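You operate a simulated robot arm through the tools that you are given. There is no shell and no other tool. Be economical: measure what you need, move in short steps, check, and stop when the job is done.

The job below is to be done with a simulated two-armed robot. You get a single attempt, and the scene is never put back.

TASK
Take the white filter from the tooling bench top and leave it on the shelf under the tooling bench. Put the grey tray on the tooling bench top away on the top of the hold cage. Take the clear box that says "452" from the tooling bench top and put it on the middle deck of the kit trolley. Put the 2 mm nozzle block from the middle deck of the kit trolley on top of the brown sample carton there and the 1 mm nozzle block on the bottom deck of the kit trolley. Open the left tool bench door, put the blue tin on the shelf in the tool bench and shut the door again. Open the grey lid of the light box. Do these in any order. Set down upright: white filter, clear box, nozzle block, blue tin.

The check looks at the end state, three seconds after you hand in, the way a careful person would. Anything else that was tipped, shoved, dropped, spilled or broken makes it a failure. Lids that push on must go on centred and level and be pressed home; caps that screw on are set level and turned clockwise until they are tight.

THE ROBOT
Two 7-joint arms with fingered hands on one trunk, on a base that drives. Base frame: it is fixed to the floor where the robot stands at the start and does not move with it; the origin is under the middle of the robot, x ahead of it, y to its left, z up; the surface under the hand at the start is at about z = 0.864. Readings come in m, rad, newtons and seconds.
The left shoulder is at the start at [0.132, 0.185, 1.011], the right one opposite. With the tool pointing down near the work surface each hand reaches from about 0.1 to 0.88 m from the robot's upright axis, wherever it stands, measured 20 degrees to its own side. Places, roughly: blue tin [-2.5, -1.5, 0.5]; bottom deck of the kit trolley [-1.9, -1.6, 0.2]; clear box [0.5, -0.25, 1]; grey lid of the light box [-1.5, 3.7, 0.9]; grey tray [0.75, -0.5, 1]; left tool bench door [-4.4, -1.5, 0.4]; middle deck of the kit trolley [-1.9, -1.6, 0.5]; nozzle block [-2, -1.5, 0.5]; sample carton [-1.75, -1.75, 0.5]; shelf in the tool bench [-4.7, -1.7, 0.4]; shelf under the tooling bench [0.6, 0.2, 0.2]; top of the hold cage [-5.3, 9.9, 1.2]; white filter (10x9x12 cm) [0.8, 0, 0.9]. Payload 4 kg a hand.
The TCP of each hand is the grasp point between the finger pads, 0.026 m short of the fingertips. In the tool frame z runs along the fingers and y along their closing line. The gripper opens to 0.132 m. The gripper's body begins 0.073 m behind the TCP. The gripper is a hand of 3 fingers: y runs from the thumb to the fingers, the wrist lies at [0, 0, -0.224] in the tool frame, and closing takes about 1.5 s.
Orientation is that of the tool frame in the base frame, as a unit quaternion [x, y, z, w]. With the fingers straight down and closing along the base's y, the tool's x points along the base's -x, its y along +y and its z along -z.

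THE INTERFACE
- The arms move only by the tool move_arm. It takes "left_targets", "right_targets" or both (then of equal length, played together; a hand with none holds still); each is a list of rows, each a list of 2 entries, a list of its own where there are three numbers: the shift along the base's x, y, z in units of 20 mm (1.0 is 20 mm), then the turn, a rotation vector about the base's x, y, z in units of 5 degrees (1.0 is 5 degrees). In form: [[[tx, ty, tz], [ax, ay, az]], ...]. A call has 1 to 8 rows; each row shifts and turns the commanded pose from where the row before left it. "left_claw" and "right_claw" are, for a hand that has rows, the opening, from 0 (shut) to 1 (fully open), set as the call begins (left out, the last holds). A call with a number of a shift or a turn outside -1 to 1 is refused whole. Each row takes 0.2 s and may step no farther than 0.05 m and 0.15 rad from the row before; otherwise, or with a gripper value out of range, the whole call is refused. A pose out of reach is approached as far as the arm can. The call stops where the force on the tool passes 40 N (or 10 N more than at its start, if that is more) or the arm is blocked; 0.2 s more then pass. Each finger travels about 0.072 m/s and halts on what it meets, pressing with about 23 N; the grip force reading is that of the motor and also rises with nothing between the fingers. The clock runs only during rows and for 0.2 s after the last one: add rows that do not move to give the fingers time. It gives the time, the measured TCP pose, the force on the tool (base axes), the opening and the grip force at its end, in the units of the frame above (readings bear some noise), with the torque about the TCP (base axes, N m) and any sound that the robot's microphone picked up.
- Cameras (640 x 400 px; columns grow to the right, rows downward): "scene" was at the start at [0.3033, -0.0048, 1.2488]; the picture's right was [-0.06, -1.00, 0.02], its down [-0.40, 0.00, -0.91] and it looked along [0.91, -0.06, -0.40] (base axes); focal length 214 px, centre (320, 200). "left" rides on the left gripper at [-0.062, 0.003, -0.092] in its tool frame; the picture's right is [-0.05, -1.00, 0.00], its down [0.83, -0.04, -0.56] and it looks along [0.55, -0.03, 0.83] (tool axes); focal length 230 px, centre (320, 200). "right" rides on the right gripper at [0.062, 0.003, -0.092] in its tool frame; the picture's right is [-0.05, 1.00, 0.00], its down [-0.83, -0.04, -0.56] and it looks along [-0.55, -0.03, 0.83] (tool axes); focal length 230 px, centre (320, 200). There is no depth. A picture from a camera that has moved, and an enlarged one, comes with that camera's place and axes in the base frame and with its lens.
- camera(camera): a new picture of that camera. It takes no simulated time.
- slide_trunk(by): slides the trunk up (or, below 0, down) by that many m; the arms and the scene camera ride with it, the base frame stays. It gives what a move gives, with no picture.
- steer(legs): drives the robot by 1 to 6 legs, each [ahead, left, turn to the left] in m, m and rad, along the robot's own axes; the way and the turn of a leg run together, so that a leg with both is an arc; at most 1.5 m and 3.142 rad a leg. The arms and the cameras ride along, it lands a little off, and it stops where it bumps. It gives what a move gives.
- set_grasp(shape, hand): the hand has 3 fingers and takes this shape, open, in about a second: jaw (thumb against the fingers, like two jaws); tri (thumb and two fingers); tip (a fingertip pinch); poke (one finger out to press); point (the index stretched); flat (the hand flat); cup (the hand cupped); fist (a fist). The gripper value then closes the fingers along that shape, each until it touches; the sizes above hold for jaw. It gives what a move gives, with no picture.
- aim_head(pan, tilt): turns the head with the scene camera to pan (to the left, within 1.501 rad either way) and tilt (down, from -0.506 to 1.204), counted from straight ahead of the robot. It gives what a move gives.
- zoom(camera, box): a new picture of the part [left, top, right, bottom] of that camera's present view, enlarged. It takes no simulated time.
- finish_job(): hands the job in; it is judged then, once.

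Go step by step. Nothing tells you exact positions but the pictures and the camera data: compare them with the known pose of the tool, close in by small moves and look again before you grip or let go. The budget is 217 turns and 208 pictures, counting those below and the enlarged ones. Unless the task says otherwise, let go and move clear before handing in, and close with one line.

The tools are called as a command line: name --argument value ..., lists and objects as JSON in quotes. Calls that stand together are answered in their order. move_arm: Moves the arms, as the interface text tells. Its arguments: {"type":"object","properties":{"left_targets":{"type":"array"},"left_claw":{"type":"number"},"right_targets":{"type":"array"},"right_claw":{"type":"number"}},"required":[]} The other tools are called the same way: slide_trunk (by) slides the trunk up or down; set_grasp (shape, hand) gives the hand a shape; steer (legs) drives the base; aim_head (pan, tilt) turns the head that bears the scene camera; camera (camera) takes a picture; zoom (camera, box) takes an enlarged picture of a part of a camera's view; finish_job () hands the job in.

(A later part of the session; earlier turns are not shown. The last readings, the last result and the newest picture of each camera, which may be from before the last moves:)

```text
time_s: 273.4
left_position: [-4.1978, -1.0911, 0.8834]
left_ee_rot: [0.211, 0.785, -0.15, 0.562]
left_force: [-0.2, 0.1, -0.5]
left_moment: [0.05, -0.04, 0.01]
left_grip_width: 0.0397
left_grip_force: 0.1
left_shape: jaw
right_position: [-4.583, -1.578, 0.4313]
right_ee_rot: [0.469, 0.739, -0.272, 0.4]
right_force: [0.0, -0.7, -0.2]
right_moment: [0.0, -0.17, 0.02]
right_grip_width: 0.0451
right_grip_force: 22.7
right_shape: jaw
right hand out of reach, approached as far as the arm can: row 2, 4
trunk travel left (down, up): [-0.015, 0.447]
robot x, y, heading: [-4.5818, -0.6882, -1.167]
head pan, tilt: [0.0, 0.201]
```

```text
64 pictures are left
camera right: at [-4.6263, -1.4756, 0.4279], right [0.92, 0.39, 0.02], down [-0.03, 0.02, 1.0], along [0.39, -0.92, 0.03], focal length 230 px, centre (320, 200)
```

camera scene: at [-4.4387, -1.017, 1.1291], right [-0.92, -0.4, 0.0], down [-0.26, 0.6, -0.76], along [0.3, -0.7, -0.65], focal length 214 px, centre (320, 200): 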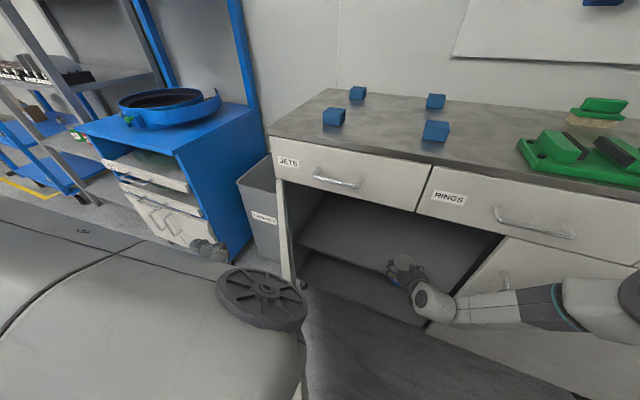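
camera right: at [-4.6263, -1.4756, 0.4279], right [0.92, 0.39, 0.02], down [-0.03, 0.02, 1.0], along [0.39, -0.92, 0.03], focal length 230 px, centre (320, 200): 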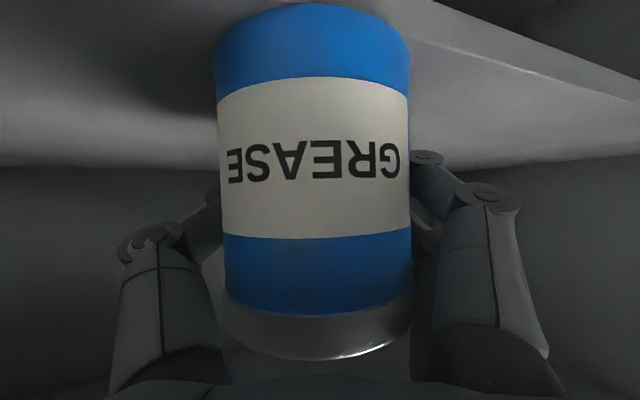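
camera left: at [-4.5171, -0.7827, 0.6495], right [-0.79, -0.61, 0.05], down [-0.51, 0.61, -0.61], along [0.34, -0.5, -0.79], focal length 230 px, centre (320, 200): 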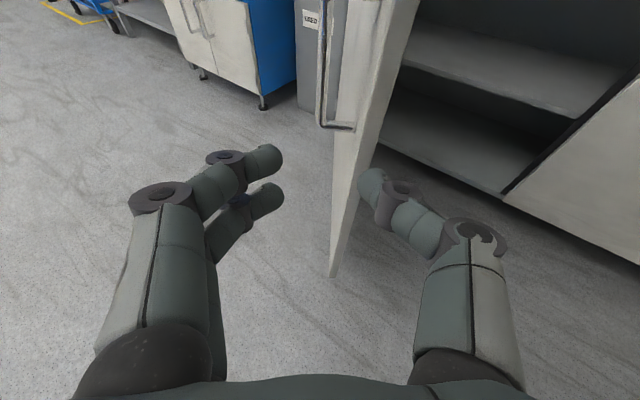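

The weight is carried by the shelf and the tin sits inside the edge. I open the hand.

move_arm --right_targets '[[[0, 0, 0], [0, 0, 0]], [[0, 0, 0], [0, 0, 0]], [[0, 0, 0], [0, 0, 0]], [[0, 0, 0], [0, 0, 0]], [[0, 0, 0], [0, 0, 0]]]' --right_claw 0.8

camera --camera "right"

```text
time_s: 274.6
left_position: [-4.199, -1.0909, 0.8824]
left_ee_rot: [0.211, 0.785, -0.15, 0.562]
left_force: [0.0, 1.0, 0.7]
left_moment: [0.0, 0.0, 0.0]
left_grip_width: 0.0395
left_grip_force: 0.1
left_shape: jaw
right_position: [-4.5835, -1.5786, 0.4287]
right_ee_rot: [0.469, 0.739, -0.271, 0.4]
right_force: [0.4, 0.3, 0.4]
right_moment: [0.01, -0.01, 0.03]
right_grip_width: 0.1053
right_grip_force: 0.1
right_shape: jaw
trunk travel left (down, up): [-0.015, 0.447]
robot x, y, heading: [-4.5869, -0.6879, -1.164]
head pan, tilt: [0.0, 0.201]
```

```text
63 pictures are left
camera right: at [-4.6268, -1.4751, 0.4272], right [0.92, 0.39, 0.02], down [-0.03, 0.02, 1.0], along [0.39, -0.92, 0.03], focal length 230 px, centre (320, 200)
```

right: 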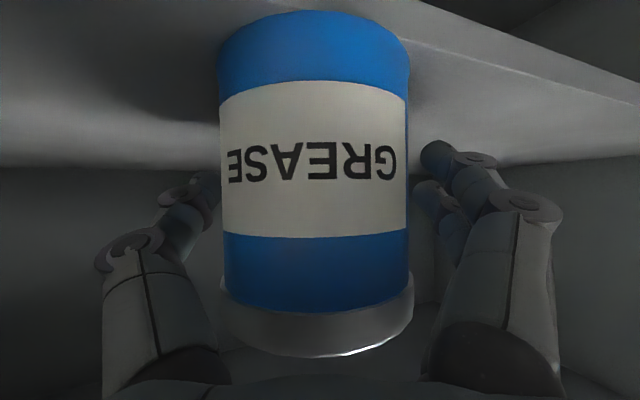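

The tin stands on the shelf. I withdraw carefully between tin and door stile.

move_arm --right_targets '[[[-0.3, 0.9, 0], [0, 0, 0]], [[-0.3, 0.9, 0], [0, 0, 0]], [[-0.3, 0.9, 0], [0, 0, 0]], [[-0.2, 0.95, 0], [0, 0, 0]], [[-0.1, 1, 0], [0, 0, 0]], [[-0.1, 1, 0], [0, 0, 0]], [[-0.1, 1, 0], [0, 0, 0]], [[0, 1, 0], [0, 0, 0]]]'

move_arm --right_targets '[[[0, 1, 0], [0, 0, 0]], [[0, 1, 0], [0, 0, 0]], [[0, 1, 0], [0, 0, 0]], [[0, 1, 0.3], [0, 0, 0]], [[0, 1, 0.5], [0, 0, 0]], [[0, 1, 0.5], [0, 0, 0]], [[0, 1, 0.5], [0, 0, 0]], [[0, 1, 0.5], [0, 0, 0]]]'

camera --camera "scene"

```text
time_s: 276.4
left_position: [-4.1989, -1.0894, 0.8832]
left_ee_rot: [0.211, 0.785, -0.15, 0.562]
left_force: [-0.6, -0.2, -0.6]
left_moment: [0.0, 0.02, -0.03]
left_grip_width: 0.0396
left_grip_force: 0.0
left_shape: jaw
right_position: [-4.6111, -1.4242, 0.4299]
right_ee_rot: [0.47, 0.739, -0.272, 0.399]
right_force: [0.7, 0.1, 0.5]
right_moment: [-0.01, 0.0, -0.01]
right_grip_width: 0.1054
right_grip_force: 0.0
right_shape: jaw
trunk travel left (down, up): [-0.015, 0.447]
robot x, y, heading: [-4.582, -0.6882, -1.164]
head pan, tilt: [0.0, 0.201]
```

```text
time_s: 278.2
left_position: [-4.1994, -1.0905, 0.8841]
left_ee_rot: [0.212, 0.786, -0.15, 0.561]
left_force: [-0.3, -0.8, -0.5]
left_moment: [0.03, -0.04, -0.01]
left_grip_width: 0.0395
left_grip_force: 0.0
left_shape: jaw
right_position: [-4.6123, -1.2623, 0.4759]
right_ee_rot: [0.469, 0.739, -0.271, 0.401]
right_force: [0.1, 0.8, 0.4]
right_moment: [0.02, -0.03, -0.02]
right_grip_width: 0.1054
right_grip_force: 0.0
right_shape: jaw
trunk travel left (down, up): [-0.015, 0.447]
robot x, y, heading: [-4.5833, -0.6846, -1.158]
head pan, tilt: [0.0, 0.201]
```

```text
62 pictures are left
camera scene: at [-4.4386, -1.0163, 1.1294], right [-0.92, -0.4, 0.0], down [-0.26, 0.59, -0.76], along [0.3, -0.7, -0.65], focal length 214 px, centre (320, 200)
```

scene: 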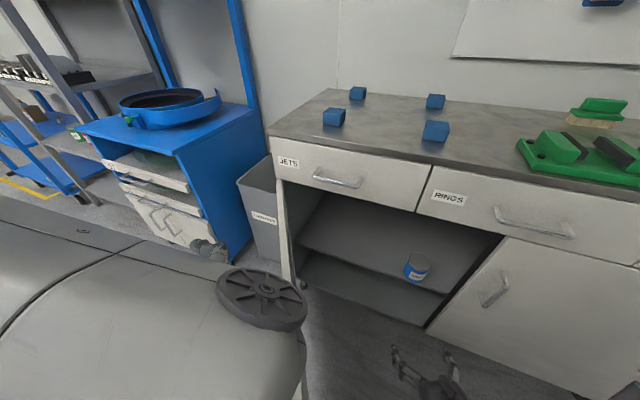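

The tin stands upright on the shelf. To shut the door I raise the right hand out of its sweep, back away, square up, and shift left so the left hand can get to the door's outer side.

move_arm --right_targets '[[[0, 0.7, 1], [0, 0, 0]], [[0, 0.7, 1], [0, 0, 0]], [[0, 0, 1], [0, 0, 0]], [[0, 0, 1], [0, 0, 0]], [[0, 0, 1], [0, 0, 0]], [[0, 0, 1], [0, 0, 0]], [[0, 0, 1], [0, 0, 0]], [[0, 0, 1], [0, 0, 0]]]'

move_arm --right_targets '[[[0, 0, 1], [0, 0, 0]], [[0, 0, 1], [0, 0, 0]], [[0, 0, 1], [0, 0, 0]], [[0, 0, 1], [0, 0, 0]], [[0, 0, 1], [0, 0, 0]], [[0, 0, 1], [0, 0, 0]], [[0, 0, 1], [0, 0, 0]], [[0, 0, 1], [0, 0, 0]]]'

steer --legs '[[-0.38, 0, 0], [0, 0, -0.4], [0, 0.62, 0]]'

camera --camera "scene"

```text
time_s: 280.0
left_position: [-4.1991, -1.0912, 0.8832]
left_ee_rot: [0.211, 0.785, -0.151, 0.563]
left_force: [0.5, -0.2, -1.8]
left_moment: [-0.02, 0.05, 0.0]
left_grip_width: 0.0396
left_grip_force: 0.1
left_shape: jaw
right_position: [-4.6136, -1.2387, 0.5952]
right_ee_rot: [0.47, 0.739, -0.271, 0.399]
right_force: [0.2, 0.8, 0.2]
right_moment: [0.01, 0.01, -0.02]
right_grip_width: 0.1054
right_grip_force: 0.0
right_shape: jaw
right hand out of reach, approached as far as the arm can: row 7, 8
trunk travel left (down, up): [-0.015, 0.447]
robot x, y, heading: [-4.5812, -0.6846, -1.159]
head pan, tilt: [0.0, 0.201]
```

```text
time_s: 281.8
left_position: [-4.1988, -1.0902, 0.8827]
left_ee_rot: [0.212, 0.786, -0.15, 0.561]
left_force: [-0.1, -0.1, 0.0]
left_moment: [0.01, 0.0, 0.01]
left_grip_width: 0.0398
left_grip_force: 0.1
left_shape: jaw
right_position: [-4.6133, -1.2373, 0.5954]
right_ee_rot: [0.469, 0.739, -0.271, 0.4]
right_force: [0.3, -0.1, 0.2]
right_moment: [0.02, 0.0, 0.0]
right_grip_width: 0.1053
right_grip_force: 0.0
right_shape: jaw
right hand out of reach, approached as far as the arm can: row 1, 2, 3, 4, 5, 6, 7, 8
trunk travel left (down, up): [-0.015, 0.447]
robot x, y, heading: [-4.5802, -0.6884, -1.162]
head pan, tilt: [0.0, 0.201]
```

```text
time_s: 288.4
left_position: [-3.9296, -0.8655, 0.8832]
left_ee_rot: [0.368, 0.726, -0.262, 0.519]
left_force: [0.2, -0.6, 0.1]
left_moment: [-0.01, 0.03, 0.03]
left_grip_width: 0.0396
left_grip_force: 0.2
left_shape: jaw
right_position: [-4.3689, -0.834, 0.5953]
right_ee_rot: [0.611, 0.628, -0.347, 0.335]
right_force: [0.0, 0.2, -0.5]
right_moment: [0.02, -0.03, -0.01]
right_grip_width: 0.1052
right_grip_force: 0.0
right_shape: jaw
trunk travel left (down, up): [-0.015, 0.447]
robot x, y, heading: [-4.1196, -0.3435, -1.578]
head pan, tilt: [0.0, 0.201]
```

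```text
61 pictures are left
camera scene: at [-4.1195, -0.701, 1.1293], right [-1.0, 0.0, 0.0], down [0.0, 0.65, -0.76], along [0.0, -0.76, -0.65], focal length 214 px, centre (320, 200)
```

scene: 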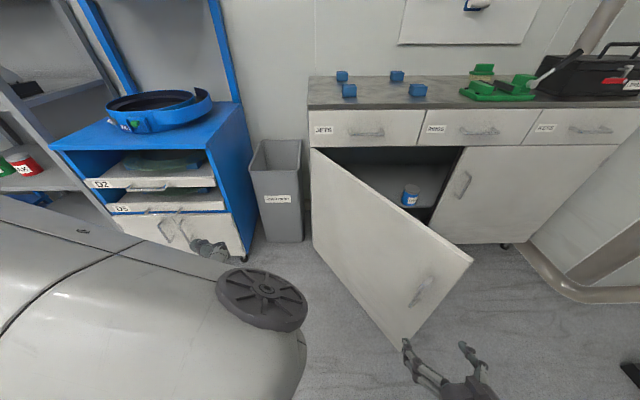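

The door is now about 50 degrees open with my right hand on its outer side, so I can push it shut with the closed right hand: extend the arm, then drive ahead.

move_arm --right_targets '[[[0, -1, 0], [0, 0, 0]], [[0, -1, 0], [0, 0, 0]], [[0, -1, 0], [0, 0, 0]], [[0, -1, 0], [0, 0, 0]], [[0, -1, 0], [0, 0, 0]], [[0, -1, 0], [0, 0, 0]], [[0, -1, 0], [0, 0, 0]], [[0, -1, 0], [0, 0, 0]]]' --right_claw 0

steer --legs '[[0.25, 0, 0]]'

camera --camera "scene"

```text
time_s: 290.2
left_position: [-3.93, -0.8659, 0.8831]
left_ee_rot: [0.368, 0.726, -0.262, 0.519]
left_force: [-0.6, 0.6, 0.6]
left_moment: [0.01, 0.02, -0.03]
left_grip_width: 0.0397
left_grip_force: 0.1
left_shape: jaw
right_position: [-4.369, -0.9948, 0.5957]
right_ee_rot: [0.611, 0.628, -0.347, 0.336]
right_force: [-0.3, 0.9, 0.4]
right_moment: [0.0, 0.01, 0.01]
right_grip_width: 0.0
right_grip_force: 22.7
right_shape: jaw
trunk travel left (down, up): [-0.015, 0.447]
robot x, y, heading: [-4.1222, -0.3412, -1.575]
head pan, tilt: [0.0, 0.201]
```

```text
time_s: 292.1
left_position: [-3.9314, -1.1238, 0.8821]
left_ee_rot: [0.368, 0.725, -0.262, 0.519]
left_force: [0.5, 0.0, 0.0]
left_moment: [0.01, -0.04, 0.03]
left_grip_width: 0.0394
left_grip_force: 0.1
left_shape: jaw
right_position: [-4.3694, -1.2497, 0.5963]
right_ee_rot: [0.612, 0.627, -0.348, 0.335]
right_force: [-0.4, 0.3, -0.2]
right_moment: [-0.02, 0.0, 0.0]
right_grip_width: 0.0002
right_grip_force: 22.3
right_shape: jaw
trunk travel left (down, up): [-0.015, 0.447]
robot x, y, heading: [-4.1199, -0.5975, -1.578]
head pan, tilt: [0.0, 0.201]
```

```text
60 pictures are left
camera scene: at [-4.1215, -0.9589, 1.129], right [-1.0, 0.0, 0.0], down [0.0, 0.65, -0.76], along [0.0, -0.76, -0.65], focal length 214 px, centre (320, 200)
```

scene: 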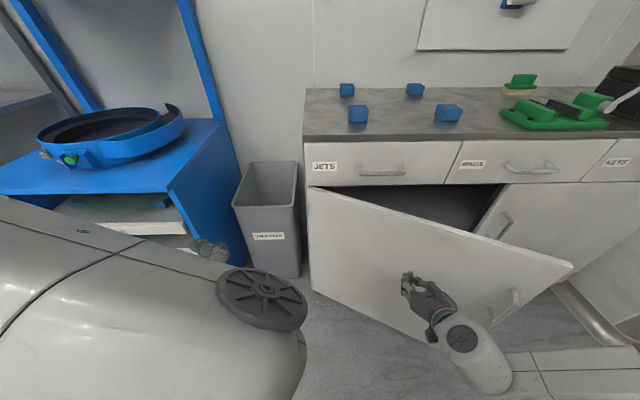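

The door is closing smoothly. I extend the arm to push it the rest of the way.

move_arm --right_targets '[[[0, -1, 0], [0, 0, 0]], [[0, -1, 0], [0, 0, 0]], [[0, -1, 0], [0, 0, 0]], [[0, -1, 0], [0, 0, 0]], [[0, -1, 0], [0, 0, 0]], [[0, -1, 0], [0, 0, 0]], [[0, -1, 0], [0, 0, 0]], [[0, -1, 0], [0, 0, 0]]]'

move_arm --right_targets '[[[0, -0.8, 0], [0, 0, 0]], [[0, -0.7, 0], [0, 0, 0]], [[0, -0.6, 0], [0, 0, 0]], [[0, -0.5, 0], [0, 0, 0]], [[0, -0.4, 0], [0, 0, 0]], [[0, -0.4, 0], [0, 0, 0]], [[0, -0.4, 0], [0, 0, 0]]]'

camera --camera "scene"

```text
time_s: 293.9
left_position: [-3.9313, -1.1244, 0.883]
left_ee_rot: [0.368, 0.725, -0.262, 0.519]
left_force: [0.2, -0.3, 0.3]
left_moment: [-0.04, 0.0, 0.01]
left_grip_width: 0.0395
left_grip_force: 0.0
left_shape: jaw
right_position: [-4.3681, -1.4114, 0.5961]
right_ee_rot: [0.612, 0.627, -0.348, 0.335]
right_force: [0.3, 0.2, 0.2]
right_moment: [-0.02, 0.01, 0.02]
right_grip_width: 0.0001
right_grip_force: 22.5
right_shape: jaw
trunk travel left (down, up): [-0.015, 0.447]
robot x, y, heading: [-4.1205, -0.5985, -1.576]
head pan, tilt: [0.0, 0.201]
```

```text
time_s: 295.1
left_position: [-3.931, -1.1211, 0.8842]
left_ee_rot: [0.368, 0.725, -0.263, 0.519]
left_force: [-0.1, -0.1, 0.9]
left_moment: [0.03, -0.03, 0.01]
left_grip_width: 0.0394
left_grip_force: 0.0
left_shape: jaw
right_position: [-4.3638, -1.4606, 0.5919]
right_ee_rot: [0.611, 0.633, -0.339, 0.334]
right_force: [4.2, 16.5, 5.3]
right_moment: [-0.14, 0.05, -0.03]
right_grip_width: 0.0
right_grip_force: 22.9
right_shape: jaw
trunk travel left (down, up): [-0.015, 0.447]
robot x, y, heading: [-4.1211, -0.5943, -1.575]
head pan, tilt: [0.0, 0.201]
stopped in row 6 (right hand): the force on the tool passed its limit at 45 N (the readings are from after the stop); the commanded pose is now the measured one
```

```text
59 pictures are left
camera scene: at [-4.1213, -0.9558, 1.1299], right [-1.0, 0.01, 0.0], down [0.0, 0.65, -0.76], along [0.0, -0.76, -0.65], focal length 214 px, centre (320, 200)
```

scene: 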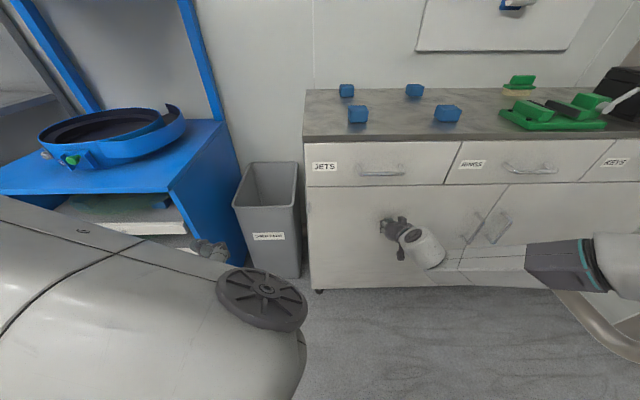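

The door is shut. I retract, back away, and verify the door and then look toward the light box area.

move_arm --right_targets '[[[0, 1, 0], [0, 0, 0]], [[0, 1, 0], [0, 0, 0]], [[0, 1, 0], [0, 0, 0]], [[0, 1, 0], [0, 0, 0]], [[0, 1, 0], [0, 0, 0]], [[0, 1, 0], [0, 0, 0]], [[0, 1, 0.5], [0, 0, 0]], [[0, 1, 0.5], [0, 0, 0]]]'

steer --legs '[[-0.6, 0, 0]]'

zoom --camera "scene" --box '[280, 80, 640, 305]'

slide_trunk --by 0.2

steer --legs '[[0, 0, 2.4]]'

camera --camera "scene"

```text
time_s: 296.9
left_position: [-3.9317, -1.1212, 0.8833]
left_ee_rot: [0.368, 0.725, -0.263, 0.519]
left_force: [0.1, 0.9, -1.3]
left_moment: [0.0, -0.01, -0.01]
left_grip_width: 0.0395
left_grip_force: 0.0
left_shape: jaw
right_position: [-4.3643, -1.3012, 0.6093]
right_ee_rot: [0.61, 0.633, -0.34, 0.335]
right_force: [0.1, 0.6, -0.3]
right_moment: [0.02, -0.01, 0.01]
right_grip_width: 0.0
right_grip_force: 23.3
right_shape: jaw
trunk travel left (down, up): [-0.015, 0.447]
robot x, y, heading: [-4.1216, -0.6006, -1.577]
head pan, tilt: [0.0, 0.201]
```

```text
time_s: 300.4
left_position: [-3.9262, -0.5029, 0.8831]
left_ee_rot: [0.365, 0.726, -0.261, 0.52]
left_force: [-1.1, -0.2, -0.7]
left_moment: [-0.01, -0.01, 0.04]
left_grip_width: 0.0395
left_grip_force: 0.0
left_shape: jaw
right_position: [-4.3596, -0.6868, 0.6092]
right_ee_rot: [0.607, 0.635, -0.338, 0.337]
right_force: [-0.1, -0.7, -0.8]
right_moment: [-0.01, 0.0, 0.0]
right_grip_width: 0.0
right_grip_force: 22.8
right_shape: jaw
trunk travel left (down, up): [-0.015, 0.447]
robot x, y, heading: [-4.1193, 0.0207, -1.568]
head pan, tilt: [0.0, 0.201]
```

```text
1.78 times, centred on (460, 192) of scene
camera zoom: at [-4.118, -0.3395, 1.1295], right [-1.0, 0.0, 0.0], down [0.0, 0.65, -0.76], along [0.0, -0.76, -0.65], focal length 381 px, centre (71, 213)
```

zoom: 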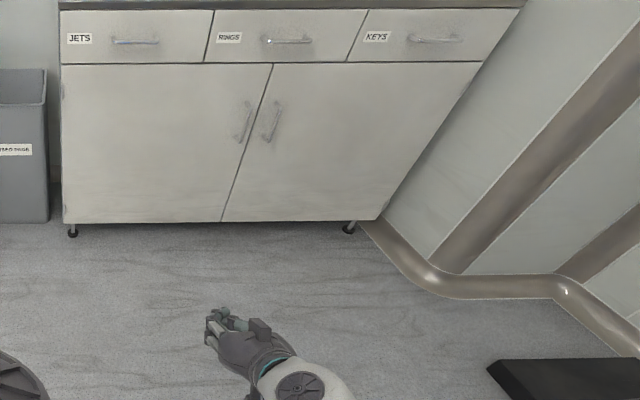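

```text
time_s: 302.5
left_position: [-3.9252, -0.5041, 1.0828]
left_ee_rot: [0.365, 0.727, -0.26, 0.52]
left_force: [-0.2, 0.4, 0.4]
left_moment: [0.01, 0.04, 0.01]
left_grip_width: 0.0397
left_grip_force: 0.1
left_shape: jaw
right_position: [-4.3588, -0.6877, 0.8271]
right_ee_rot: [0.603, 0.631, -0.346, 0.344]
right_force: [0.9, 0.3, -0.5]
right_moment: [0.01, 0.01, -0.01]
right_grip_width: 0.0001
right_grip_force: 23.0
right_shape: jaw
trunk travel left (down, up): [-0.215, 0.247]
robot x, y, heading: [-4.1225, 0.0207, -1.567]
head pan, tilt: [0.0, 0.201]
```

```text
time_s: 308.7
left_position: [-3.9335, 0.5453, 1.0838]
left_ee_rot: [-0.557, 0.592, 0.399, 0.423]
left_force: [-1.0, -0.2, -0.2]
left_moment: [-0.03, 0.0, 0.0]
left_grip_width: 0.0394
left_grip_force: 0.0
left_shape: jaw
right_position: [-3.483, 0.4091, 0.827]
right_ee_rot: [-0.386, 0.783, 0.204, 0.443]
right_force: [-0.1, -0.3, 0.5]
right_moment: [-0.02, -0.01, -0.03]
right_grip_width: 0.0001
right_grip_force: 23.2
right_shape: jaw
trunk travel left (down, up): [-0.215, 0.247]
robot x, y, heading: [-4.1239, 0.0215, 0.874]
head pan, tilt: [0.0, 0.201]
```

```text
57 pictures are left
camera scene: at [-4.0068, 0.1567, 1.4346], right [0.77, -0.64, 0.0], down [-0.22, -0.27, -0.94], along [0.6, 0.72, -0.35], focal length 214 px, centre (320, 200)
```

scene: 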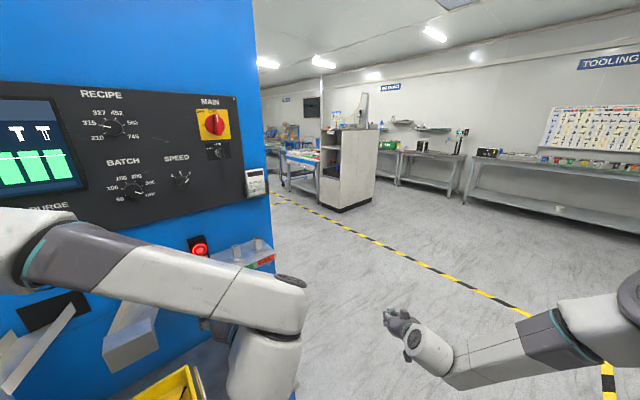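

A big blue machine is close on my left, so I turn away from it first, drive toward the open floor, then look toward the light box.

steer --legs '[[0, 0, -0.874], [1.3, 0, 0], [0.9, 0, 0], [0, 0, 1.4]]'

camera --camera "scene"

```text
time_s: 325.1
left_position: [-2.0686, 0.5771, 1.0828]
left_ee_rot: [0.694, -0.423, -0.498, -0.303]
left_force: [-0.1, -0.3, 0.3]
left_moment: [0.01, 0.03, 0.03]
left_grip_width: 0.0395
left_grip_force: 0.0
left_shape: jaw
right_position: [-1.6106, 0.6872, 0.8268]
right_ee_rot: [-0.58, 0.653, 0.314, 0.373]
right_force: [-0.5, 0.2, 0.5]
right_moment: [0.0, -0.04, 0.04]
right_grip_width: 0.0
right_grip_force: 23.1
right_shape: jaw
trunk travel left (down, up): [-0.215, 0.247]
robot x, y, heading: [-1.9612, 0.0293, 1.41]
head pan, tilt: [0.0, 0.201]
```

```text
56 pictures are left
camera scene: at [-1.9335, 0.2032, 1.4346], right [0.99, -0.16, 0.0], down [-0.06, -0.35, -0.94], along [0.15, 0.92, -0.35], focal length 214 px, centre (320, 200)
```

scene: 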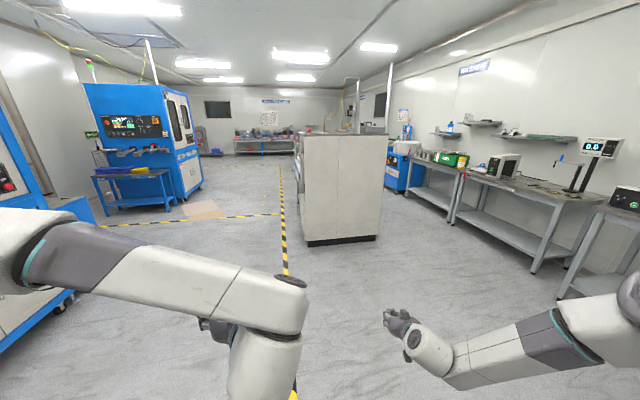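

The white island cabinet ahead (x from -1.76, y from 2.45) should carry the light box; its open side faces the aisle on the left. I drive up the aisle to y ≈ 3.7 and face the island.

steer --legs '[[0, 0, 0.161], [0, 0.7, 0], [1.4, 0, 0], [1.4, 0, 0], [0.85, 0, 0], [0, 0, -1.571]]'

camera --camera "scene"

```text
time_s: 350.6
left_position: [-2.1194, 3.8692, 1.083]
left_ee_rot: [-0.263, 0.77, 0.189, 0.55]
left_force: [0.5, 0.7, -0.2]
left_moment: [0.0, -0.02, -0.02]
left_grip_width: 0.0395
left_grip_force: 0.1
left_shape: jaw
right_position: [-1.9261, 3.4398, 0.829]
right_ee_rot: [-0.028, 0.873, 0.002, 0.488]
right_force: [-0.5, -1.8, -0.3]
right_moment: [0.02, -0.02, 0.01]
right_grip_width: 0.0002
right_grip_force: 22.8
right_shape: jaw
trunk travel left (down, up): [-0.215, 0.247]
robot x, y, heading: [-2.6379, 3.6633, 0.026]
head pan, tilt: [0.0, 0.201]
```

```text
55 pictures are left
camera scene: at [-2.4617, 3.6695, 1.4346], right [0.02, -1.0, 0.0], down [-0.35, -0.01, -0.94], along [0.94, 0.02, -0.35], focal length 214 px, centre (320, 200)
```

scene: 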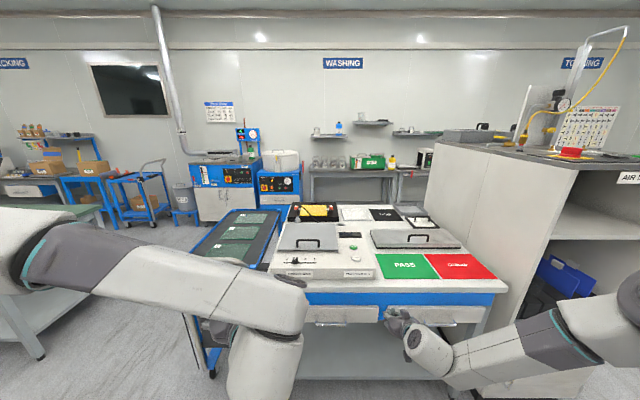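

A console with two grey lids is before me. I zoom in to tell which belongs to the light box.

zoom --camera "scene" --box '[250, 190, 510, 340]'

```text
2.46 times, centred on (380, 265) of scene
camera zoom: at [-2.4617, 3.6695, 1.4346], right [0.02, -1.0, 0.0], down [-0.35, -0.01, -0.94], along [0.94, 0.02, -0.35], focal length 528 px, centre (172, 40)
```

zoom: 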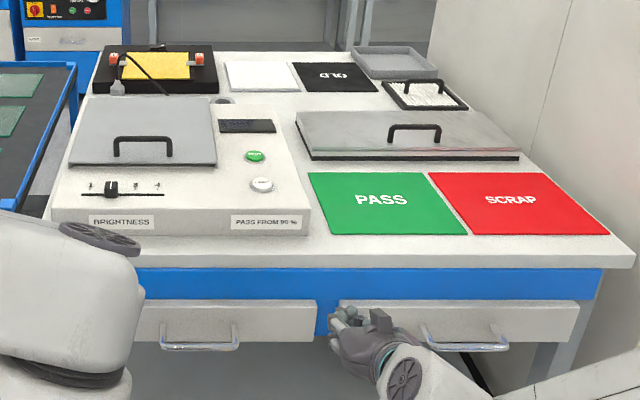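

The light box is the left console (brightness slider); its grey lid has a bow handle near [-1.66, 3.74]. I raise the right hand above table height, open it, and line it up with the handle.

move_arm --right_targets '[[[0, 0, 1], [0, 0, 0]], [[0, 0, 1], [0, 0, 0]], [[0, 0, 1], [0, 0, 0]], [[0, 0, 1], [0, 0, 0]], [[0, 0, 1], [0, 0, 0]], [[0, 0, 1], [0, 0, 0]], [[0, 0, 1], [0, 0, 0]], [[0, 0, 1], [0, 0, 0]]]' --right_claw 1

move_arm --right_targets '[[[0, 0, 1], [0, 0, 0]], [[0, 0, 1], [0, 0, 0]], [[0, 0, 1], [0, 0, 0]], [[0, 0, 1], [0, 0, 0]]]'

steer --legs '[[0, 0.29, -0.02], [0.12, 0, 0]]'

camera --camera "right"

camera --camera "scene"

```text
time_s: 352.4
left_position: [-2.1204, 3.8696, 1.0836]
left_ee_rot: [-0.263, 0.769, 0.189, 0.551]
left_force: [0.3, 0.1, -0.1]
left_moment: [0.04, 0.0, 0.0]
left_grip_width: 0.0396
left_grip_force: 0.1
left_shape: jaw
right_position: [-1.9281, 3.442, 0.9891]
right_ee_rot: [-0.028, 0.873, 0.002, 0.488]
right_force: [-0.9, 0.9, -1.0]
right_moment: [0.01, -0.01, 0.01]
right_grip_width: 0.1321
right_grip_force: 0.1
right_shape: jaw
trunk travel left (down, up): [-0.215, 0.247]
robot x, y, heading: [-2.6389, 3.6632, 0.024]
head pan, tilt: [0.0, 0.201]
```

```text
time_s: 353.4
left_position: [-2.1197, 3.8691, 1.0839]
left_ee_rot: [-0.264, 0.769, 0.189, 0.551]
left_force: [-0.1, -0.1, 0.7]
left_moment: [-0.01, 0.02, -0.05]
left_grip_width: 0.0393
left_grip_force: 0.0
left_shape: jaw
right_position: [-1.9269, 3.4428, 1.0737]
right_ee_rot: [-0.028, 0.872, 0.003, 0.488]
right_force: [-0.1, 0.3, 1.0]
right_moment: [0.01, -0.01, -0.01]
right_grip_width: 0.1321
right_grip_force: 0.0
right_shape: jaw
trunk travel left (down, up): [-0.215, 0.247]
robot x, y, heading: [-2.6414, 3.6686, 0.025]
head pan, tilt: [0.0, 0.201]
```

```text
time_s: 356.2
left_position: [-2.0005, 4.1391, 1.0833]
left_ee_rot: [-0.256, 0.772, 0.184, 0.552]
left_force: [-0.2, 0.1, -0.1]
left_moment: [0.0, -0.01, -0.01]
left_grip_width: 0.0394
left_grip_force: 0.1
left_shape: jaw
right_position: [-1.8158, 3.708, 1.0718]
right_ee_rot: [-0.018, 0.873, -0.003, 0.488]
right_force: [-0.7, -0.1, -0.1]
right_moment: [0.02, -0.04, 0.01]
right_grip_width: 0.1319
right_grip_force: 0.0
right_shape: jaw
trunk travel left (down, up): [-0.215, 0.247]
robot x, y, heading: [-2.5245, 3.9463, 0.001]
head pan, tilt: [0.0, 0.201]
```

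```text
53 pictures are left
camera right: at [-1.927, 3.7083, 1.0686], right [0.0, 1.0, 0.02], down [-0.04, -0.02, 1.0], along [1.0, 0.0, 0.04], focal length 230 px, centre (320, 200)
```

right: 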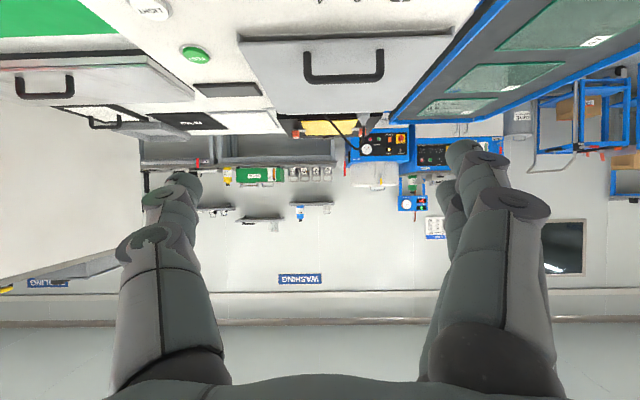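

```text
52 pictures are left
camera scene: at [-2.3467, 3.9476, 1.4349], right [0.0, -1.0, 0.0], down [-0.35, 0.0, -0.94], along [0.94, 0.0, -0.35], focal length 214 px, centre (320, 200)
```

scene: 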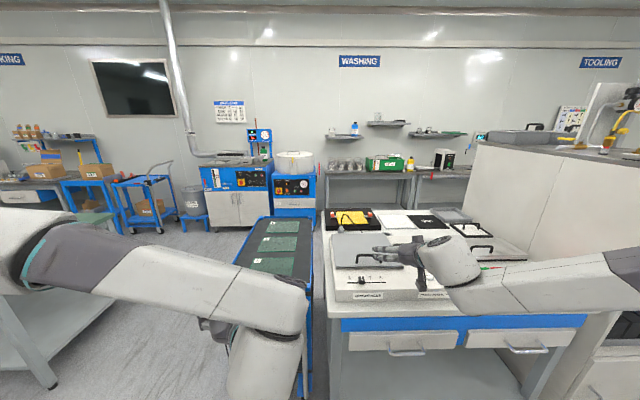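

The handle bar is at about [-1.62, 3.74, 0.915], 10.5 cm wide, so I can squeeze its two legs from outside. I approach above and in front of it.

move_arm --right_targets '[[[0.72, 0.2, -0.5], [0, 0, 0]], [[0.72, 0.2, -0.5], [0, 0, 0]], [[0.72, 0.2, -0.5], [0, 0, 0]], [[0.72, 0.2, -0.5], [0, 0, 0]], [[0.72, 0.2, -0.55], [0, 0, 0]], [[0.72, 0.2, -0.6], [0, 0, 0]], [[0.72, 0.2, -0.6], [0, 0, 0]], [[0.72, 0.2, -0.6], [0, 0, 0]]]'

camera --camera "right"

```text
time_s: 358.0
left_position: [-1.999, 4.138, 1.0831]
left_ee_rot: [-0.254, 0.773, 0.182, 0.552]
left_force: [0.1, 0.0, 0.2]
left_moment: [0.02, 0.04, 0.01]
left_grip_width: 0.0397
left_grip_force: 0.1
left_shape: jaw
right_position: [-1.6986, 3.7397, 0.9832]
right_ee_rot: [-0.018, 0.873, -0.004, 0.487]
right_force: [0.2, -0.1, 0.2]
right_moment: [0.02, 0.02, 0.01]
right_grip_width: 0.1321
right_grip_force: 0.1
right_shape: jaw
trunk travel left (down, up): [-0.215, 0.247]
robot x, y, heading: [-2.5235, 3.9458, 0.008]
head pan, tilt: [0.0, 0.201]
```

```text
51 pictures are left
camera right: at [-1.8107, 3.7398, 0.9798], right [0.0, 1.0, 0.02], down [-0.04, -0.02, 1.0], along [1.0, 0.0, 0.04], focal length 230 px, centre (320, 200)
```

right: 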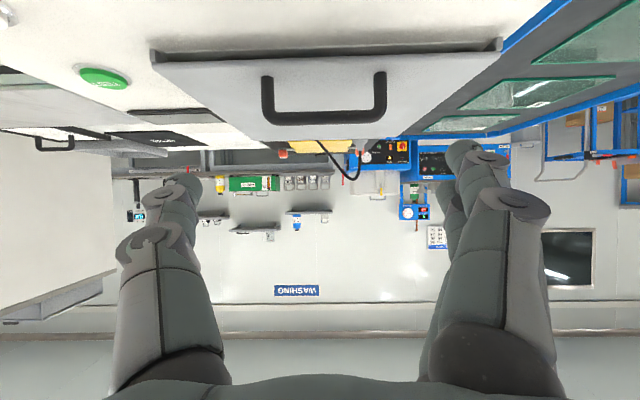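

Handle confirmed at [-1.617, 3.743, bar 0.905–0.92]. I lower and slide forward so the fingers straddle its legs.

move_arm --right_targets '[[[0, 0.04, -0.94], [0, 0, 0]], [[0, 0.04, -0.94], [0, 0, 0]], [[0, 0.04, -0.94], [0, 0, 0]], [[0, 0.04, -0.9], [0, 0, 0]], [[1, 0, 0], [0, 0, 0]], [[1, 0, 0], [0, 0, 0]], [[1, 0, 0], [0, 0, 0]], [[1, 0, 0], [0, 0, 0]]]'

camera --camera "right"

```text
time_s: 359.8
left_position: [-2.0008, 4.1389, 1.0836]
left_ee_rot: [-0.255, 0.772, 0.183, 0.553]
left_force: [-0.5, -0.1, 0.1]
left_moment: [0.01, -0.01, 0.02]
left_grip_width: 0.0396
left_grip_force: 0.0
left_shape: jaw
right_position: [-1.6829, 3.6994, 0.9531]
right_ee_rot: [-0.019, 0.873, -0.002, 0.488]
right_force: [-0.7, -0.7, 0.0]
right_moment: [-0.03, 0.0, -0.01]
right_grip_width: 0.1318
right_grip_force: 0.0
right_shape: jaw
right hand out of reach, approached as far as the arm can: row 2, 3, 4, 5, 6, 7, 8
trunk travel left (down, up): [-0.215, 0.247]
robot x, y, heading: [-2.5269, 3.9459, 0.001]
head pan, tilt: [0.0, 0.201]
```

```text
50 pictures are left
camera right: at [-1.7936, 3.7008, 0.949], right [0.0, 1.0, 0.02], down [-0.04, -0.02, 1.0], along [1.0, 0.0, 0.04], focal length 230 px, centre (320, 200)
```

right: 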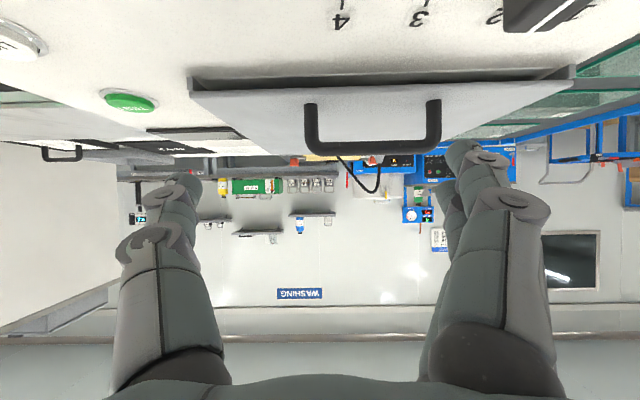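

Out of reach at this trunk height. I raise both hands, lower the trunk 0.15 m, and come back.

move_arm --right_targets '[[[-0.3, 0.3, 1], [0, 0, 0]], [[-0.3, 0.3, 1], [0, 0, 0]], [[-0.3, 0.3, 1], [0, 0, 0]], [[-0.3, 0.3, 1], [0, 0, 0]], [[-0.3, 0.3, 1], [0, 0, 0]], [[-0.3, 0.3, 1], [0, 0, 0]], [[0, 0.3, 1], [0, 0, 0]]]' --left_targets '[[[0, 0, 1], [0, 0, 0]], [[0, 0, 1], [0, 0, 0]], [[0, 0, 1], [0, 0, 0]], [[0, 0, 1], [0, 0, 0]], [[0, 0, 1], [0, 0, 0]], [[0, 0, 1], [0, 0, 0]], [[0, 0, 1], [0, 0, 0]]]'

slide_trunk --by -0.14

camera --camera "right"

```text
time_s: 361.4
left_position: [-1.9991, 4.1402, 1.2249]
left_ee_rot: [-0.255, 0.772, 0.183, 0.552]
left_force: [-0.4, -0.8, -0.2]
left_moment: [0.02, -0.01, 0.01]
left_grip_width: 0.0396
left_grip_force: 0.1
left_shape: jaw
right_position: [-1.7199, 3.7438, 1.0953]
right_ee_rot: [-0.019, 0.872, -0.002, 0.489]
right_force: [0.0, -0.8, -0.4]
right_moment: [-0.03, 0.03, 0.02]
right_grip_width: 0.1318
right_grip_force: 0.1
right_shape: jaw
trunk travel left (down, up): [-0.215, 0.247]
robot x, y, heading: [-2.5272, 3.9486, 0.001]
head pan, tilt: [0.0, 0.201]
```

```text
time_s: 363.0
left_position: [-2.0014, 4.1388, 1.085]
left_ee_rot: [-0.255, 0.772, 0.182, 0.553]
left_force: [-0.6, 0.2, -0.3]
left_moment: [0.01, 0.01, -0.01]
left_grip_width: 0.0396
left_grip_force: 0.0
left_shape: jaw
right_position: [-1.7186, 3.7423, 0.9537]
right_ee_rot: [-0.019, 0.872, -0.002, 0.489]
right_force: [0.2, 0.1, 0.8]
right_moment: [0.0, -0.02, -0.01]
right_grip_width: 0.1318
right_grip_force: 0.0
right_shape: jaw
trunk travel left (down, up): [-0.075, 0.387]
robot x, y, heading: [-2.5275, 3.9489, 0.002]
head pan, tilt: [0.0, 0.201]
```

```text
49 pictures are left
camera right: at [-1.8306, 3.7426, 0.9506], right [0.0, 1.0, 0.02], down [-0.04, -0.02, 1.0], along [1.0, 0.0, 0.04], focal length 230 px, centre (320, 200)
```

right: 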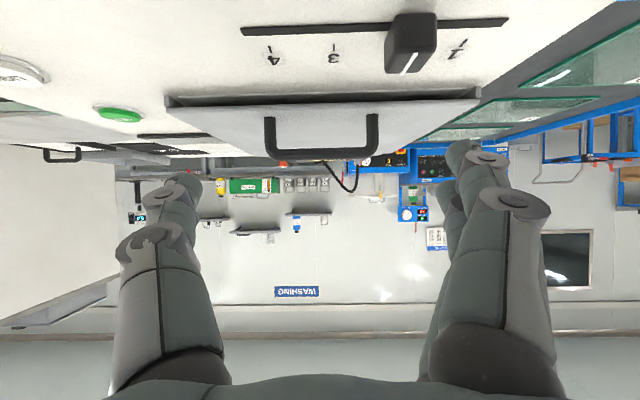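

Now in reach. I move forward and down so the fingers straddle the handle legs.

move_arm --right_targets '[[[1, 0, -0.5], [0, 0, 0]], [[1, 0, -0.5], [0, 0, 0]], [[1, 0, -0.5], [0, 0, 0]], [[1, 0, -0.4], [0, 0, 0]], [[1, 0.05, -0.25], [0, 0, 0]]]'

camera --camera "right"

```text
time_s: 364.2
left_position: [-1.9993, 4.1383, 1.0828]
left_ee_rot: [-0.254, 0.772, 0.183, 0.552]
left_force: [-0.8, 0.6, -1.4]
left_moment: [-0.02, -0.01, 0.0]
left_grip_width: 0.0396
left_grip_force: 0.1
left_shape: jaw
right_position: [-1.6184, 3.743, 0.9081]
right_ee_rot: [-0.018, 0.874, -0.003, 0.486]
right_force: [0.2, 0.0, 0.2]
right_moment: [0.0, 0.0, 0.0]
right_grip_width: 0.1319
right_grip_force: 0.1
right_shape: jaw
trunk travel left (down, up): [-0.075, 0.387]
robot x, y, heading: [-2.5186, 3.9444, -0.001]
head pan, tilt: [0.0, 0.201]
```

```text
48 pictures are left
camera right: at [-1.7287, 3.7433, 0.9041], right [0.0, 1.0, 0.02], down [-0.04, -0.02, 1.0], along [1.0, 0.0, 0.04], focal length 230 px, centre (320, 200)
```

right: 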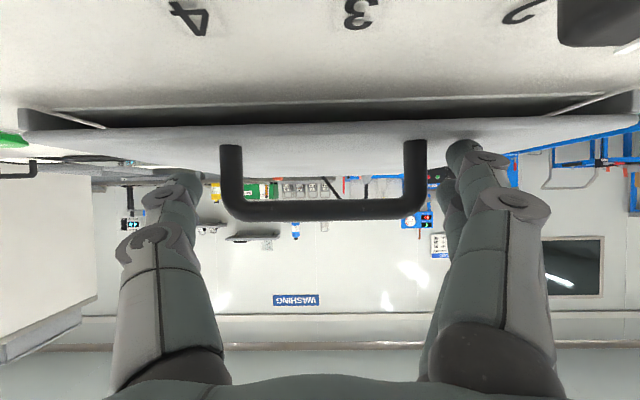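

The fingers flank both legs. I close on the handle.

move_arm --right_targets '[[[0, 0, 0], [0, 0, 0]], [[0, 0, 0], [0, 0, 0]], [[0, 0, 0], [0, 0, 0]], [[0, 0, 0], [0, 0, 0]], [[0, 0, 0], [0, 0, 0]]]' --right_claw 0

move_arm --right_targets '[[[0, 0, 0.6], [0, 0, 0]], [[0, 0, 0.8], [0, 0, 0]], [[0.05, 0, 0.9], [0, 0, 0]], [[0.1, 0, 0.9], [0, 0, 0]]]'

camera --camera "right"

```text
time_s: 365.4
left_position: [-1.9983, 4.1394, 1.0823]
left_ee_rot: [-0.254, 0.772, 0.183, 0.553]
left_force: [0.1, -0.8, 0.0]
left_moment: [0.01, -0.03, 0.02]
left_grip_width: 0.0398
left_grip_force: 0.0
left_shape: jaw
right_position: [-1.6188, 3.7444, 0.9088]
right_ee_rot: [-0.019, 0.873, -0.003, 0.488]
right_force: [1.5, 4.1, -2.3]
right_moment: [0.02, 0.04, -0.04]
right_grip_width: 0.0659
right_grip_force: 13.0
right_shape: jaw
trunk travel left (down, up): [-0.075, 0.387]
robot x, y, heading: [-2.521, 3.9464, 0.005]
head pan, tilt: [0.0, 0.201]
```

```text
time_s: 366.4
left_position: [-2.0003, 4.138, 1.0822]
left_ee_rot: [-0.254, 0.772, 0.183, 0.553]
left_force: [-0.2, 0.5, 0.1]
left_moment: [0.0, -0.01, -0.03]
left_grip_width: 0.0395
left_grip_force: 0.1
left_shape: jaw
right_position: [-1.6159, 3.7404, 0.9712]
right_ee_rot: [-0.015, 0.872, -0.004, 0.489]
right_force: [-1.6, -0.1, -0.7]
right_moment: [-0.01, 0.0, 0.01]
right_grip_width: 0.0207
right_grip_force: 23.3
right_shape: jaw
trunk travel left (down, up): [-0.075, 0.387]
robot x, y, heading: [-2.5228, 3.9439, -0.009]
head pan, tilt: [0.0, 0.201]
```

```text
47 pictures are left
camera right: at [-1.7273, 3.7418, 0.9687], right [0.0, 1.0, 0.02], down [-0.04, -0.02, 1.0], along [1.0, 0.0, 0.04], focal length 230 px, centre (320, 200)
```

right: 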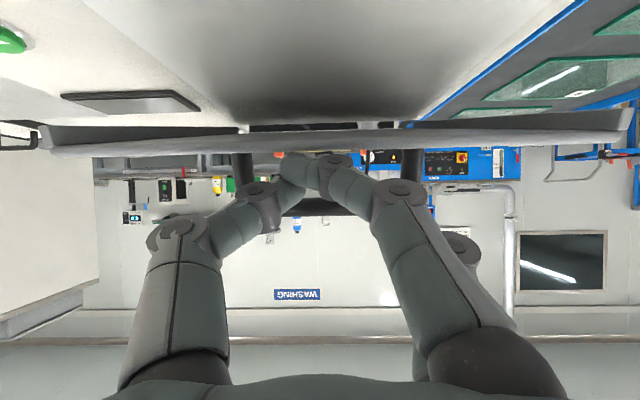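

The fingers hooked under the bar and the lid is rising. I follow its arc upward and back.

move_arm --right_targets '[[[0.3, 0, 0.8], [0, 0.3, 0]], [[0.3, 0, 0.8], [0, 0.3, 0]], [[0.4, 0, 0.75], [0, 0.3, 0]], [[0.5, 0, 0.7], [0, 0.3, 0]], [[0.55, 0, 0.65], [0, 0.3, 0]], [[0.6, 0, 0.6], [0, 0.3, 0]], [[0.65, 0, 0.5], [0, 0.3, 0]], [[0.7, 0, 0.45], [0, 0.3, 0]]]'

camera --camera "scene"

```text
time_s: 368.2
left_position: [-2.0005, 4.1392, 1.0841]
left_ee_rot: [-0.254, 0.772, 0.182, 0.553]
left_force: [-0.2, 0.3, 0.6]
left_moment: [0.02, -0.01, 0.02]
left_grip_width: 0.0393
left_grip_force: 0.1
left_shape: jaw
right_position: [-1.5814, 3.6534, 1.0377]
right_ee_rot: [-0.018, 0.911, -0.001, 0.411]
right_force: [-0.3, 0.7, 0.6]
right_moment: [-0.01, 0.05, -0.05]
right_grip_width: 0.0206
right_grip_force: 23.3
right_shape: jaw
right hand out of reach, approached as far as the arm can: row 3, 4, 5, 6, 7, 8
trunk travel left (down, up): [-0.075, 0.387]
robot x, y, heading: [-2.5246, 3.9476, 0.003]
head pan, tilt: [0.0, 0.201]
```

```text
46 pictures are left
camera scene: at [-2.2234, 3.9477, 1.2337], right [0.0, -1.0, 0.0], down [-0.55, 0.0, -0.84], along [0.84, 0.0, -0.55], focal length 214 px, centre (320, 200)
```

scene: 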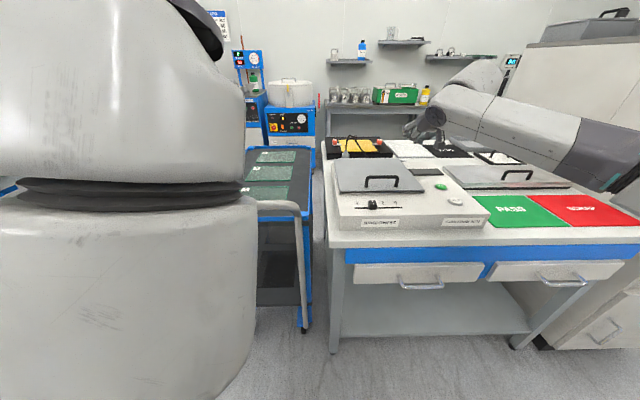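

My hand slipped off at the reach limit and the lid fell shut. I retract, straighten the left hand as a helper, and drive closer so the whole lid arc is within reach.

move_arm --right_targets '[[[-1, 0.4, 0.2], [0, -0.3, 0]], [[-1, 0.4, 0.2], [0, -0.3, 0]], [[-1, 0.4, 0.2], [0, -0.3, 0]], [[-1, 0.4, 0.2], [0, -0.3, 0]], [[-1, 0.4, 0], [0, -0.3, 0]], [[-1, 0.4, 0], [0, -0.3, 0]], [[-1, 0.4, 0], [0, -0.3, 0]], [[-1, 0.4, 0], [0, -0.3, 0]]]' --left_targets '[[[0, 0, 0], [0, 0, -0.92]], [[0, 0, 0], [0, 0, -0.92]], [[0, 0, 0], [0, 0, -0.92]], [[0, 0, 0], [0, 0, -0.92]], [[0, 0, 0], [0, 0, -0.92]], [[0, 0, 0], [0, 0, -0.92]], [[0, 0, 0], [0, 0, -0.92]], [[0, 0, 0], [0, 0, -0.92]]]'

move_arm --right_targets '[[[-1, 0, 0], [0, 0, 0]], [[-1, 0, 0], [0, 0, 0]], [[-1, 0, 0], [0, 0, 0]], [[-1, 0, 0], [0, 0, 0]], [[-1, 0, 0], [0, 0, 0]], [[-1, 0, 0], [0, 0, 0]]]'

steer --legs '[[0.25, 0, 0]]'

camera --camera "right"

camera --camera "scene"

```text
time_s: 370.0
left_position: [-2.0008, 4.1401, 1.0851]
left_ee_rot: [0.003, 0.813, -0.001, 0.583]
left_force: [0.3, -0.2, 0.1]
left_moment: [-0.01, 0.0, 0.03]
left_grip_width: 0.0396
left_grip_force: 0.0
left_shape: jaw
right_position: [-1.7415, 3.7152, 1.0548]
right_ee_rot: [-0.018, 0.872, -0.003, 0.489]
right_force: [-0.5, 0.3, -0.7]
right_moment: [0.01, -0.04, -0.01]
right_grip_width: 0.0206
right_grip_force: 22.9
right_shape: jaw
trunk travel left (down, up): [-0.075, 0.387]
robot x, y, heading: [-2.5273, 3.9464, 0.005]
head pan, tilt: [0.0, 0.201]
```

```text
time_s: 371.4
left_position: [-2.0019, 4.1388, 1.0844]
left_ee_rot: [0.002, 0.813, -0.001, 0.582]
left_force: [-0.4, 0.9, -0.1]
left_moment: [-0.05, 0.0, 0.03]
left_grip_width: 0.0396
left_grip_force: 0.1
left_shape: jaw
right_position: [-1.8613, 3.7169, 1.0549]
right_ee_rot: [-0.018, 0.873, -0.003, 0.488]
right_force: [0.3, 0.3, 0.2]
right_moment: [0.01, 0.01, 0.01]
right_grip_width: 0.0207
right_grip_force: 23.1
right_shape: jaw
trunk travel left (down, up): [-0.075, 0.387]
robot x, y, heading: [-2.523, 3.9464, 0.003]
head pan, tilt: [0.0, 0.201]
```

```text
time_s: 373.3
left_position: [-1.742, 4.1376, 1.0835]
left_ee_rot: [0.004, 0.814, -0.002, 0.581]
left_force: [1.2, -0.4, 0.1]
left_moment: [0.01, -0.01, -0.01]
left_grip_width: 0.0395
left_grip_force: 0.0
left_shape: jaw
right_position: [-1.6039, 3.7153, 1.0553]
right_ee_rot: [-0.017, 0.873, -0.004, 0.488]
right_force: [0.5, 0.2, 0.0]
right_moment: [0.02, 0.0, 0.03]
right_grip_width: 0.0206
right_grip_force: 23.3
right_shape: jaw
trunk travel left (down, up): [-0.075, 0.387]
robot x, y, heading: [-2.2655, 3.9498, 0.0]
head pan, tilt: [0.0, 0.201]
```

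```text
45 pictures are left
camera right: at [-1.714, 3.7157, 1.052], right [0.0, 1.0, 0.02], down [-0.04, -0.02, 1.0], along [1.0, 0.0, 0.04], focal length 230 px, centre (320, 200)
```

right: 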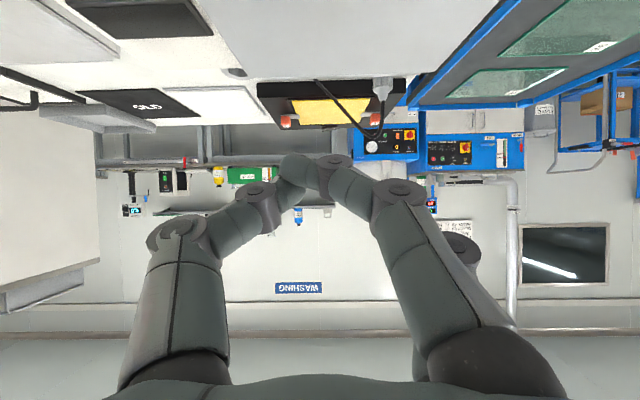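

```text
44 pictures are left
camera scene: at [-1.9657, 3.947, 1.2336], right [0.0, -1.0, 0.0], down [-0.55, 0.0, -0.84], along [0.84, 0.0, -0.55], focal length 214 px, centre (320, 200)
```

scene: 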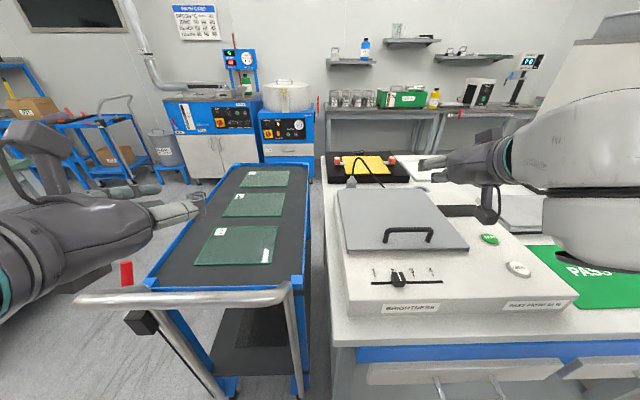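

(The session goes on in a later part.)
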